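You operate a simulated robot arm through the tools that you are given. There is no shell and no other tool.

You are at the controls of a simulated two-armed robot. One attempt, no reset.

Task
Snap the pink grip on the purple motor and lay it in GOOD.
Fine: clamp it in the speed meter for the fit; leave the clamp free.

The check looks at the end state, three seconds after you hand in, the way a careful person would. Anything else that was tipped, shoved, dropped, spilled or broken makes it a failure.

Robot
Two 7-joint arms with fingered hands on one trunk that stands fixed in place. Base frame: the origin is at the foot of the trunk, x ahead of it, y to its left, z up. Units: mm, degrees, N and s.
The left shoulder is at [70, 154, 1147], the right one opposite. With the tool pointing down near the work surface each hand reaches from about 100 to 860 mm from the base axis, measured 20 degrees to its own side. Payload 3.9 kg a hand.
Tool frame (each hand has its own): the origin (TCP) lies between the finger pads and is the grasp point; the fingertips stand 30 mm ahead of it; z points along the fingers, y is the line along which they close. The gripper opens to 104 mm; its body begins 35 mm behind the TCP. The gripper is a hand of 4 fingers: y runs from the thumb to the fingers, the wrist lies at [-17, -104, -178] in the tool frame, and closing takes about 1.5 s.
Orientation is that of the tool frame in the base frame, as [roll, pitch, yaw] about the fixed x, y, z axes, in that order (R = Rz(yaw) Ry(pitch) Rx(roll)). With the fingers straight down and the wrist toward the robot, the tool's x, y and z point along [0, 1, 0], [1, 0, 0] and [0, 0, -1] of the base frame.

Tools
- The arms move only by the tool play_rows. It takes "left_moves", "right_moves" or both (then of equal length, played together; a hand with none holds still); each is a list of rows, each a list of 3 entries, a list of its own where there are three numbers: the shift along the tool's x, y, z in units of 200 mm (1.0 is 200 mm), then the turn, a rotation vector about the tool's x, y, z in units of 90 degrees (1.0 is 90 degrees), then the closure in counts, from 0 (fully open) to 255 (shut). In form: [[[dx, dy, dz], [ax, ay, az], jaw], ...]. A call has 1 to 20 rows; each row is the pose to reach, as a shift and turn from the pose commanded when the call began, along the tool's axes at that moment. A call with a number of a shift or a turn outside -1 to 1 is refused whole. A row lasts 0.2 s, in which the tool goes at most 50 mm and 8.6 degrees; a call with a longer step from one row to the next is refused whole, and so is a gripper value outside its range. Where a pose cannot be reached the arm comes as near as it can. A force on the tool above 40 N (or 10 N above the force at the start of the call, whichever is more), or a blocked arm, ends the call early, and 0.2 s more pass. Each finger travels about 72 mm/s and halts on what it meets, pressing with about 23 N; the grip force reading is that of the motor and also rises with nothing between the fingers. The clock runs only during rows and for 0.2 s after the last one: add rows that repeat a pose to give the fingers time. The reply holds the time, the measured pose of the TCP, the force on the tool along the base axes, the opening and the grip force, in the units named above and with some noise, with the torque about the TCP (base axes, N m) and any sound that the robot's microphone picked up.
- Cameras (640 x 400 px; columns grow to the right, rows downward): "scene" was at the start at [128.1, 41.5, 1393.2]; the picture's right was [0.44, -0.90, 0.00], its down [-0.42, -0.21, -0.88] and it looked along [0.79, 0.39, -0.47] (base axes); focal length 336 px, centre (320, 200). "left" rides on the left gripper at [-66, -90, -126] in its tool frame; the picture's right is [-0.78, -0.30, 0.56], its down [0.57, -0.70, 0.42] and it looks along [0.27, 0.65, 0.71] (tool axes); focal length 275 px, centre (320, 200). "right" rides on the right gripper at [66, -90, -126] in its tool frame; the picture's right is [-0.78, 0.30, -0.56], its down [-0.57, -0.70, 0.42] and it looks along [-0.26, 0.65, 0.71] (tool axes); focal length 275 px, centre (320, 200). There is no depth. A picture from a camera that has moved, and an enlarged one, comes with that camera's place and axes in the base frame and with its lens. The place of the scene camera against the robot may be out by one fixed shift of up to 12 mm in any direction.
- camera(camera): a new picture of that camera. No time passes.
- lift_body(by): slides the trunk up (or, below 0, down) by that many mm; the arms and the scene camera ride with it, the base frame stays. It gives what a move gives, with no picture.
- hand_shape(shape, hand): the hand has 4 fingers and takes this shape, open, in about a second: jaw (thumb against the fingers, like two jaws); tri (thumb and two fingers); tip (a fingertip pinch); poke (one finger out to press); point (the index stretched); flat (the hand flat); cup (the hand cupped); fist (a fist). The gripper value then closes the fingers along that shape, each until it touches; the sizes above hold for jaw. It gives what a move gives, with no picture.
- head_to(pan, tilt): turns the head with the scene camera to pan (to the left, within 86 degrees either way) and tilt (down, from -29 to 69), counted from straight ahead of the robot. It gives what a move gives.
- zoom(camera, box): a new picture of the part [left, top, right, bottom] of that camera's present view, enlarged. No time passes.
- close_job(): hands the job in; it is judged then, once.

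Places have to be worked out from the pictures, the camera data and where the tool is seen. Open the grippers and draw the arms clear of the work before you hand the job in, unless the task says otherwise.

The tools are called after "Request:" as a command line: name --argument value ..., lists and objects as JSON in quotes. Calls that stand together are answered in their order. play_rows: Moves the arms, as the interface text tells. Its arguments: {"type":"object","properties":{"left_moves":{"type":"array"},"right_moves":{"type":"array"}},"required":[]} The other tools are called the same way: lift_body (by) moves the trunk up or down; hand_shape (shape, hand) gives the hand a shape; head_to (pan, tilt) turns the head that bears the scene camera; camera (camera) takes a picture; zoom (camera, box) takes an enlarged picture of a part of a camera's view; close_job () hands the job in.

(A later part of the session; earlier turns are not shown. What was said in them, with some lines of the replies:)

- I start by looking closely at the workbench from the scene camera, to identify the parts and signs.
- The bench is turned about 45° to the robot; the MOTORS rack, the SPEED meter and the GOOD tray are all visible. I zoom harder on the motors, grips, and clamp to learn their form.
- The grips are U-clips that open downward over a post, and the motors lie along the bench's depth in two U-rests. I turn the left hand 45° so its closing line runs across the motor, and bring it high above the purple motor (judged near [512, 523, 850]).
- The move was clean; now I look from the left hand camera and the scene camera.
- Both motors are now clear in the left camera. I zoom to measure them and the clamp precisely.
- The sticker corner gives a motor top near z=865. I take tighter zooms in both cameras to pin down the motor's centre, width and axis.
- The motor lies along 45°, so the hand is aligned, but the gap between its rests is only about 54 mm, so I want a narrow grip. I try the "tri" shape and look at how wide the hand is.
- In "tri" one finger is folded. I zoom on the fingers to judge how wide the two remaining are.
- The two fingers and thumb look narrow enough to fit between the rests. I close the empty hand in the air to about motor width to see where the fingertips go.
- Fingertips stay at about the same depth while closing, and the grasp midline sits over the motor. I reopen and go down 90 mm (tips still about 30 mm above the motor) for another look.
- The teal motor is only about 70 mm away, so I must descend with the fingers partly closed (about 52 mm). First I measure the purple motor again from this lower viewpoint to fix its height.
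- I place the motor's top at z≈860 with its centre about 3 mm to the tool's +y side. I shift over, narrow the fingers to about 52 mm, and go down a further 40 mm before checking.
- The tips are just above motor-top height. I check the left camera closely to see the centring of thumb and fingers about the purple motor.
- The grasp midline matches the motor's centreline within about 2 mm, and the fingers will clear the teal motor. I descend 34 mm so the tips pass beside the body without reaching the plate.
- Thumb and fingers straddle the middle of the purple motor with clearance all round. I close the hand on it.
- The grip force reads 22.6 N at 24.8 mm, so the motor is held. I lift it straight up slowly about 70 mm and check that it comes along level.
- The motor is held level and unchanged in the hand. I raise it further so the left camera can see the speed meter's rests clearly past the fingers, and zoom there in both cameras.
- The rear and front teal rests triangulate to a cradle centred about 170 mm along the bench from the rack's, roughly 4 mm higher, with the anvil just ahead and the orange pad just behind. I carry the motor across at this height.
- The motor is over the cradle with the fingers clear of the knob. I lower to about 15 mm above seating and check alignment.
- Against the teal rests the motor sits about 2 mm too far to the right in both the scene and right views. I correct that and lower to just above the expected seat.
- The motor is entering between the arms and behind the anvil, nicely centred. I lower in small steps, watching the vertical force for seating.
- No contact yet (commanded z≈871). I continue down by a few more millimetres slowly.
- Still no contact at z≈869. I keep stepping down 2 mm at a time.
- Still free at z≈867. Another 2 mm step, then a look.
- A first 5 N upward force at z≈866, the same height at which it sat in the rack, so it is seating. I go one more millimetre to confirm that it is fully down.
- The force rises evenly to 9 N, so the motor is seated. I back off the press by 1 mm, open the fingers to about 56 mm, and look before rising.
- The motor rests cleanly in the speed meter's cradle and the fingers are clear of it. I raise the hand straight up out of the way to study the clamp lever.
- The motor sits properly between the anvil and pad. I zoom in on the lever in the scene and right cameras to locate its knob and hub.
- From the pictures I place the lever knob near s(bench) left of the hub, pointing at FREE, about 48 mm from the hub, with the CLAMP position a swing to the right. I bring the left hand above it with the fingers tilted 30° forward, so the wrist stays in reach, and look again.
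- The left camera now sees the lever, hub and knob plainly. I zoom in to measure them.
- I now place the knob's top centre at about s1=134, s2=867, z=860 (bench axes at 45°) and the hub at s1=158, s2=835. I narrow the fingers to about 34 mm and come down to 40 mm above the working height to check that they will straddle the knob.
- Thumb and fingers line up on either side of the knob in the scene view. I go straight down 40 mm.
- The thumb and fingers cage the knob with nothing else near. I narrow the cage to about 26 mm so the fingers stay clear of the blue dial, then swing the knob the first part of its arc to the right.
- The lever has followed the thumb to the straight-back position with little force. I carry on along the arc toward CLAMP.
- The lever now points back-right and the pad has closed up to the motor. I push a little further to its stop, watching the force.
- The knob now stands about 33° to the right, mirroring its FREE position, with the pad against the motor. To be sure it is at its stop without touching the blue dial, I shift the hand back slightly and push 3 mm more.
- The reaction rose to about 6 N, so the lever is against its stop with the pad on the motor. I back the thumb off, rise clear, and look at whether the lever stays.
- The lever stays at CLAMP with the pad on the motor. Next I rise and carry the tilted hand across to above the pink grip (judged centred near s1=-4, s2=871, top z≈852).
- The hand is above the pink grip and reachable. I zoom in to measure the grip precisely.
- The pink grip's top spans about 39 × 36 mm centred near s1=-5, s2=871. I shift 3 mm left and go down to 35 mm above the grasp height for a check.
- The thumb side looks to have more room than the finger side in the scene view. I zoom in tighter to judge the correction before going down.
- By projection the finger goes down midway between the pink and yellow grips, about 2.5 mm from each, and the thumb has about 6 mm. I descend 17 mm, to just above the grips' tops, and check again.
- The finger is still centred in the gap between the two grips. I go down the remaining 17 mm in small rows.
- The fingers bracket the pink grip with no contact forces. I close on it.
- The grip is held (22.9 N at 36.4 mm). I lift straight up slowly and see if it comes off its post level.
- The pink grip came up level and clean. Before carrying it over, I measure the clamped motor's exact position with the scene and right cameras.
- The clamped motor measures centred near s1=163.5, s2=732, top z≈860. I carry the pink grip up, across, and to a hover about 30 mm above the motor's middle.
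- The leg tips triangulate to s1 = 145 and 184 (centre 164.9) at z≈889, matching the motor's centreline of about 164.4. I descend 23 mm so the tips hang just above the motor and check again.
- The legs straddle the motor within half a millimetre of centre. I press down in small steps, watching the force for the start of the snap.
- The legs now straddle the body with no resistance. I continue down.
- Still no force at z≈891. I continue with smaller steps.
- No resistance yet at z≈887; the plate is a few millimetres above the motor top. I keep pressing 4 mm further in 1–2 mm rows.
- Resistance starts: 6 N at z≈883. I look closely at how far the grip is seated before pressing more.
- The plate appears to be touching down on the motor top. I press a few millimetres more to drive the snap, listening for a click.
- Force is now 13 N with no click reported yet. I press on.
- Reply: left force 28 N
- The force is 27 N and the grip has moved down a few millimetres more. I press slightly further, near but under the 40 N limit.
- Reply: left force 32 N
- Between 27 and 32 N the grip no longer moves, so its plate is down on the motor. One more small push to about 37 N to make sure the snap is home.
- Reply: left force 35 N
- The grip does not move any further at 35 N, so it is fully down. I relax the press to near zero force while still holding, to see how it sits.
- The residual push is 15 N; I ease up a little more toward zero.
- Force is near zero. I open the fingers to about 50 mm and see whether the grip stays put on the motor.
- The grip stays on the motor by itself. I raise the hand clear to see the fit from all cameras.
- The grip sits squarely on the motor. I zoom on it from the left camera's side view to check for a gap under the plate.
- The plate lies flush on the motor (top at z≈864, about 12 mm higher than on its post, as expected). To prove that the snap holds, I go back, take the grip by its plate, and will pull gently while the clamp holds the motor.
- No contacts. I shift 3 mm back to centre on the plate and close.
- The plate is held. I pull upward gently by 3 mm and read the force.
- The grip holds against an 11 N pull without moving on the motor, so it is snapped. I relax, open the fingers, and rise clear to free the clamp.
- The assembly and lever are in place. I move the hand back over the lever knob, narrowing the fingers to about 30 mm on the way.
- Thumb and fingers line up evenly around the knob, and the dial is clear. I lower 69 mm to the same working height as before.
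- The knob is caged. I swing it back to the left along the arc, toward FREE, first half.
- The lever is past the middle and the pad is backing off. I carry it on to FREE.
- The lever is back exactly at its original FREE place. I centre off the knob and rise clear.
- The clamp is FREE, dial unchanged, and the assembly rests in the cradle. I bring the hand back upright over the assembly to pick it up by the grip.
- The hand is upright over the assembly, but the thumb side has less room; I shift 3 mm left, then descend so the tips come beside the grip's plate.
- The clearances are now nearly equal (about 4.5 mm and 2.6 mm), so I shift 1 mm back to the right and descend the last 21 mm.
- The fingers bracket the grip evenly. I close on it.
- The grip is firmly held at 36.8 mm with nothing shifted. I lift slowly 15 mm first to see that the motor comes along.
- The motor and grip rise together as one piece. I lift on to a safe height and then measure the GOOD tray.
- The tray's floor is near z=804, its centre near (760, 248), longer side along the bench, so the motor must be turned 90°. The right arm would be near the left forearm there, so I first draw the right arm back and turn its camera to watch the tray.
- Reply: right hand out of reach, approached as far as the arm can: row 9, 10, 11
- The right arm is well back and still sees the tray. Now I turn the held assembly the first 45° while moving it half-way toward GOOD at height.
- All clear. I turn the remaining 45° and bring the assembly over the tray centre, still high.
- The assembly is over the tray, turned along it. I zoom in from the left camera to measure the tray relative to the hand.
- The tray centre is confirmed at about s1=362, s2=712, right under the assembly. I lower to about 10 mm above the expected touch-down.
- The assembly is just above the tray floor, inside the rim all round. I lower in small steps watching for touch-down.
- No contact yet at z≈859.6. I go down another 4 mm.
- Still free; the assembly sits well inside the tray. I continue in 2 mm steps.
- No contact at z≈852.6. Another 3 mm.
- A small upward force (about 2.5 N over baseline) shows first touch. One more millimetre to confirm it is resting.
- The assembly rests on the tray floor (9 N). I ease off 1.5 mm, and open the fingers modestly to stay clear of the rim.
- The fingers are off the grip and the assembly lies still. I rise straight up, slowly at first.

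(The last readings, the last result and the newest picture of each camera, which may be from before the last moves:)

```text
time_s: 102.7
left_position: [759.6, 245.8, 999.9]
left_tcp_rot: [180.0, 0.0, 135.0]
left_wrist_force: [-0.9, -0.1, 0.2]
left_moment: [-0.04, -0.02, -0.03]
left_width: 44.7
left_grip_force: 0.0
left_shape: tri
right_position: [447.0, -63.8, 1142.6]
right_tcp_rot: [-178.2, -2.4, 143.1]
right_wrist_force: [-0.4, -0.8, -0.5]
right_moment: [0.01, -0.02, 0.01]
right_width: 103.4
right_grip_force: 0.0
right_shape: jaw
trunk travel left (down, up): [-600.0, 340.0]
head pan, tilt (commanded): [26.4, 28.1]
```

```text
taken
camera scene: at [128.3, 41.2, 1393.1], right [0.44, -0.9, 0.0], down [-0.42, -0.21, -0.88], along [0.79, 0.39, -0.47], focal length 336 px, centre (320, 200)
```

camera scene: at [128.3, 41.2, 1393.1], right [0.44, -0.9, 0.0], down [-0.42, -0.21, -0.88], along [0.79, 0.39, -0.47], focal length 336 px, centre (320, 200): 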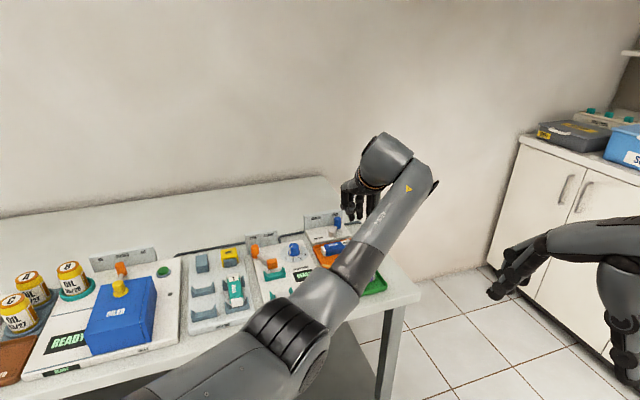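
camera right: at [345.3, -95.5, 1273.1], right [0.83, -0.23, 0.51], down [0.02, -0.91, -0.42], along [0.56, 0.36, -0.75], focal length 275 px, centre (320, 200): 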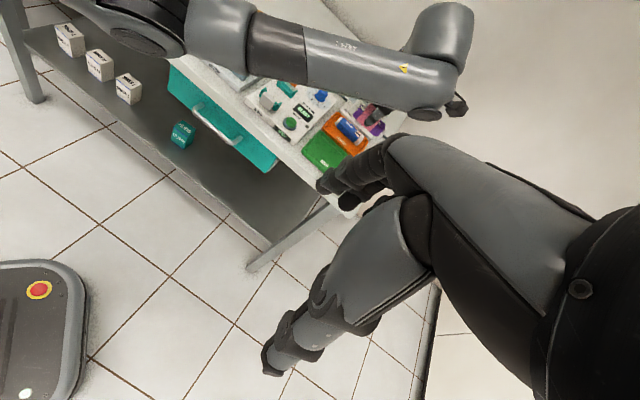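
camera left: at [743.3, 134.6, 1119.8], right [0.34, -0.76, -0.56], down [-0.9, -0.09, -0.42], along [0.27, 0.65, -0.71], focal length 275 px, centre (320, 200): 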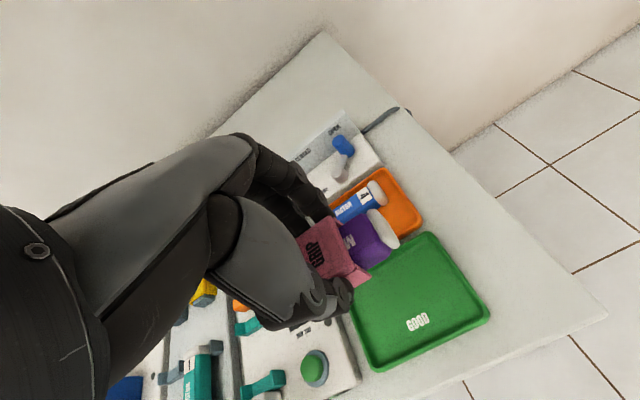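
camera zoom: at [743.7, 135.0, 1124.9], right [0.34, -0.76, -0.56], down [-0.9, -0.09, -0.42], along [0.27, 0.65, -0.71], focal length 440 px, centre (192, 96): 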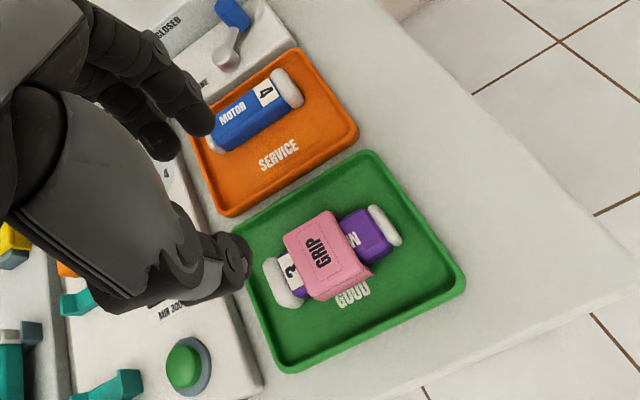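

The assembly lies flat in GOOD, well inside the rim. I draw the left arm up and back, turning it to its starting direction and opening the hand.

Request:
play_rows --left_moves '[[[0.062, -0.062, -0.094], [0, 0, 0.0625], 120], [[0.124, -0.124, -0.188], [0, 0, 0.125], 80], [[0.186, -0.186, -0.281], [0, 0, 0.1875], 40], [[0.248, -0.248, -0.375], [0, 0, 0.25], 0], [[0.309, -0.309, -0.469], [0, 0, 0.3125], 0], [[0.371, -0.371, -0.563], [0, 0, 0.375], 0], [[0.433, -0.433, -0.656], [0, 0, 0.4375], 0], [[0.495, -0.495, -0.75], [0, 0, 0.5], 0], [[0.495, -0.495, -0.75], [0, 0, 0.5], 0]]'

Request:
play_rows --left_moves '[[[0.12, -0.12, -0.0125], [0, 0, 0], 0], [[0.24, -0.24, -0.025], [0, 0, 0], 0], [[0.36, -0.36, -0.0375], [0, 0, 0], 0], [[0.48, -0.48, -0.05], [0, 0, 0], 0], [[0.6, -0.6, -0.0625], [0, 0, 0], 0], [[0.72, -0.72, -0.075], [0, 0, 0], 0], [[0.84, -0.84, -0.0875], [0, 0, 0], 0], [[0.95, -0.95, -0.1], [0, 0, 0], 0], [[0.95, -0.95, -0.1], [0, 0, 0], 0]]'

Request:
camera --camera "scene"

```text
time_s: 104.7
left_position: [619.2, 246.1, 1149.9]
left_tcp_rot: [-179.9, 0.0, 90.1]
left_wrist_force: [-0.2, 0.2, 0.3]
left_moment: [-0.03, 0.03, -0.01]
left_width: 103.6
left_grip_force: 0.1
left_shape: tri
right_position: [445.4, -63.5, 1142.6]
right_tcp_rot: [-178.0, -2.5, 143.1]
right_wrist_force: [1.3, 0.2, 0.9]
right_moment: [-0.03, 0.03, 0.01]
right_width: 103.9
right_grip_force: 0.0
right_shape: jaw
trunk travel left (down, up): [-600.0, 340.0]
head pan, tilt (commanded): [26.4, 28.1]
```

```text
time_s: 106.7
left_position: [430.0, 434.6, 1168.1]
left_tcp_rot: [-179.9, -0.2, 90.0]
left_wrist_force: [0.2, -0.1, 0.3]
left_moment: [0.0, 0.04, 0.0]
left_width: 103.5
left_grip_force: 0.2
left_shape: tri
right_position: [446.1, -65.0, 1141.4]
right_tcp_rot: [-178.2, -2.4, 143.1]
right_wrist_force: [0.3, -0.8, -0.5]
right_moment: [0.02, -0.02, -0.02]
right_width: 104.1
right_grip_force: 0.0
right_shape: jaw
trunk travel left (down, up): [-600.0, 340.0]
head pan, tilt (commanded): [26.4, 28.1]
```

```text
taken
camera scene: at [128.5, 40.5, 1393.1], right [0.44, -0.9, 0.0], down [-0.42, -0.21, -0.88], along [0.79, 0.39, -0.47], focal length 336 px, centre (320, 200)
```

scene: 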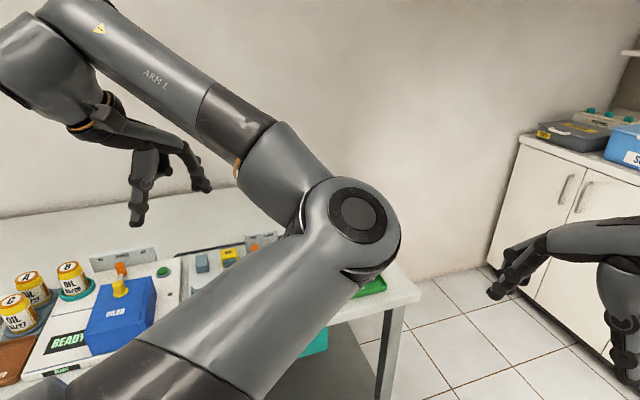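

The left arm is clear with its elbow raised in front of the scene camera. I check the bench's final state with the hand cameras.

Request:
camera --camera "left"

Request:
camera --camera "right"

Request:
zoom --camera "left" --box '[280, 80, 480, 320]'

Request:
zoom --camera "right" --box '[140, 0, 400, 200]'

```text
taken
camera left: at [340.0, 367.4, 1293.6], right [-0.3, -0.78, -0.56], down [-0.7, 0.57, -0.42], along [0.65, 0.27, -0.71], focal length 275 px, centre (320, 200)
```

left: 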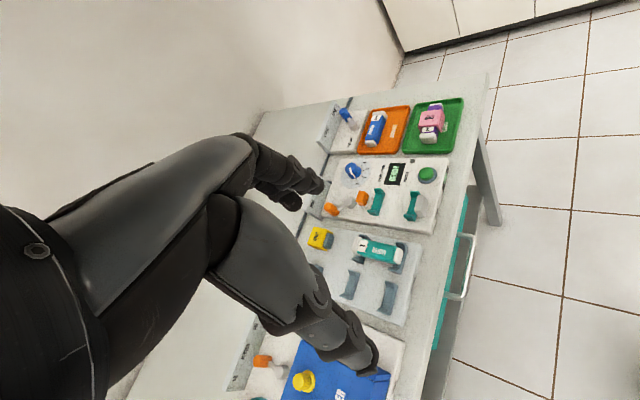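

```text
taken
camera right: at [345.7, -96.7, 1272.9], right [0.83, -0.23, 0.51], down [0.02, -0.91, -0.43], along [0.56, 0.36, -0.75], focal length 275 px, centre (320, 200)
```

right: 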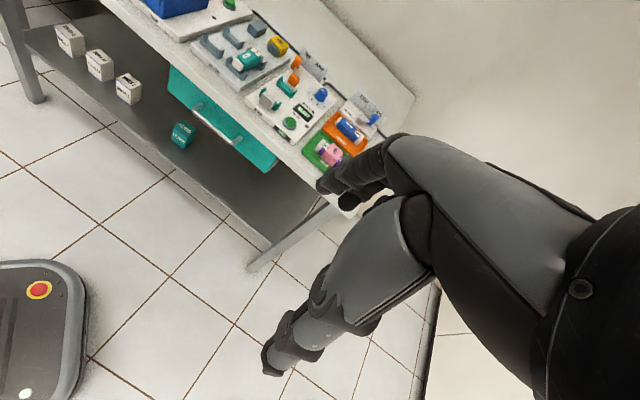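

```text
1.67 times, centred on (380, 200) of left
camera zoom: at [340.0, 367.4, 1293.6], right [-0.3, -0.78, -0.56], down [-0.7, 0.57, -0.42], along [0.65, 0.27, -0.71], focal length 459 px, centre (220, 200)
```

zoom: 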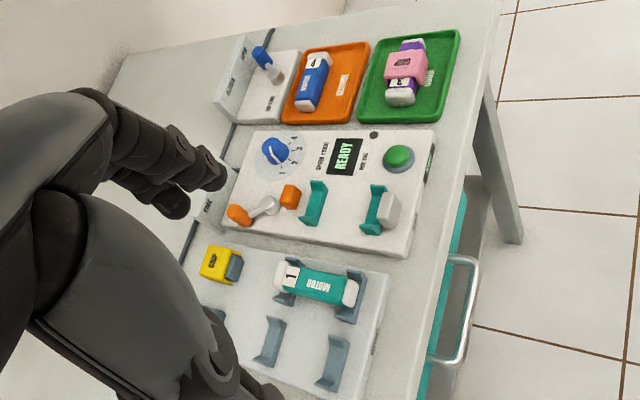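

```text
2.00 times, centred on (270, 100) of right
camera zoom: at [345.7, -96.7, 1272.9], right [0.83, -0.23, 0.51], down [0.02, -0.91, -0.43], along [0.56, 0.36, -0.75], focal length 551 px, centre (420, 400)
```

zoom: 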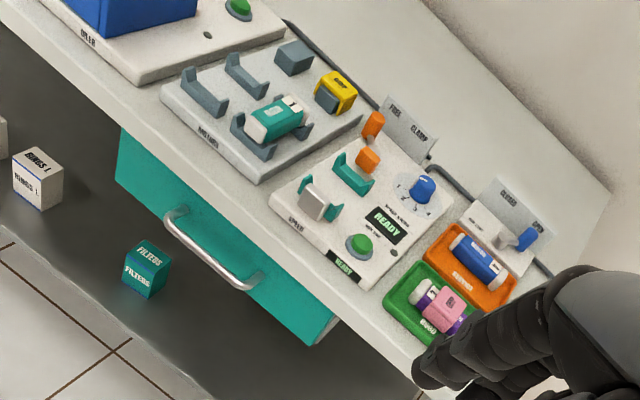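

Lever FREE, other motors, yellow grip and dial untouched. One last close look at the assembly in the tray and the lever.

Request:
zoom --camera "left" --box '[390, 90, 470, 160]'

Request:
zoom --camera "left" --box '[310, 140, 430, 230]'

Request:
zoom --camera "right" --box '[295, 120, 365, 180]'

```text
5.71 times, centred on (430, 125) of left
camera zoom: at [340.0, 367.4, 1293.6], right [-0.3, -0.78, -0.56], down [-0.7, 0.57, -0.42], along [0.65, 0.27, -0.71], focal length 1573 px, centre (-309, 629)
```

zoom: 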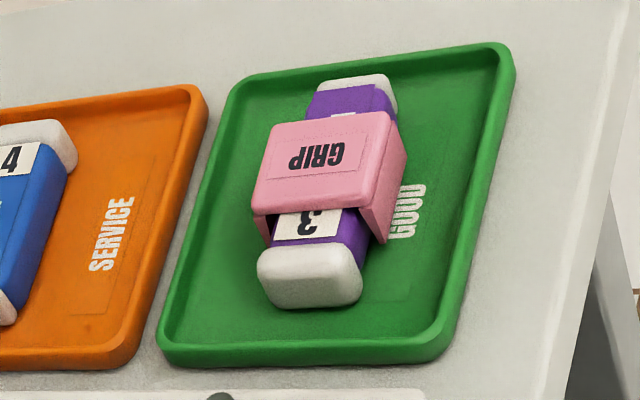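

```text
4.44 times, centred on (370, 185) of left
camera zoom: at [340.0, 367.4, 1293.6], right [-0.3, -0.78, -0.56], down [-0.7, 0.57, -0.42], along [0.65, 0.27, -0.71], focal length 1224 px, centre (98, 267)
```

zoom: 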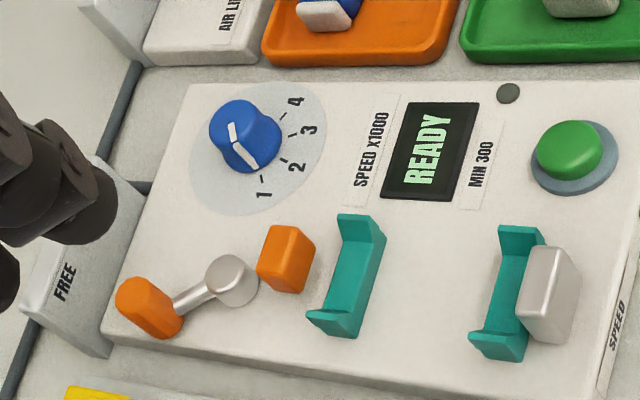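

```text
6.67 times, centred on (330, 150) of right
camera zoom: at [345.7, -96.7, 1272.9], right [0.83, -0.23, 0.51], down [0.02, -0.91, -0.43], along [0.56, 0.36, -0.75], focal length 1835 px, centre (253, 533)
```

zoom: 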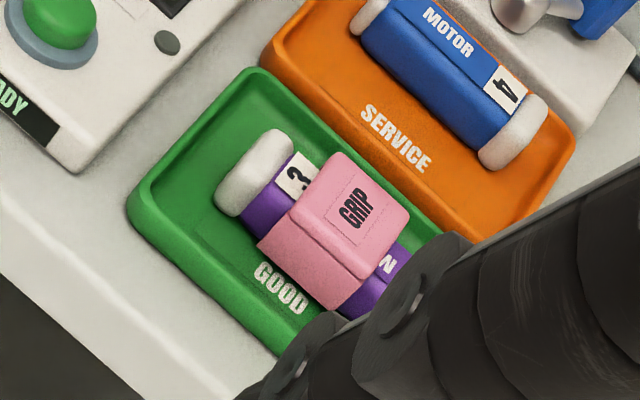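

The purple motor with the pink grip snapped on lies in GOOD. The clamp lever is at FREE, nothing else has moved, and both hands are open and clear, so I hand the job in.

Request:
close_job

```text
The job is handed in.
```

The pink grip is snapped on the purple motor, and the assembly lies flat in the GOOD tray, inside the rim. I have handed the job in.

- **Fit:** I clamped the motor in the speed meter and pressed the grip on with about 35 N. It held against an 11 N pull while still clamped, though the microphone reported no click. Motor and grip then lifted out as one piece.
- **Clamp:** the lever is back at FREE.
- **Rest of the bench:** in the last pictures nothing else had moved: the teal and blue motors, the yellow grip, the speed dial and the air line lever all looked as they did at the start.
- **Arms:** both hands are open and clear of the work. The right arm stands further back than where it started, because I moved it out of the left arm's way.
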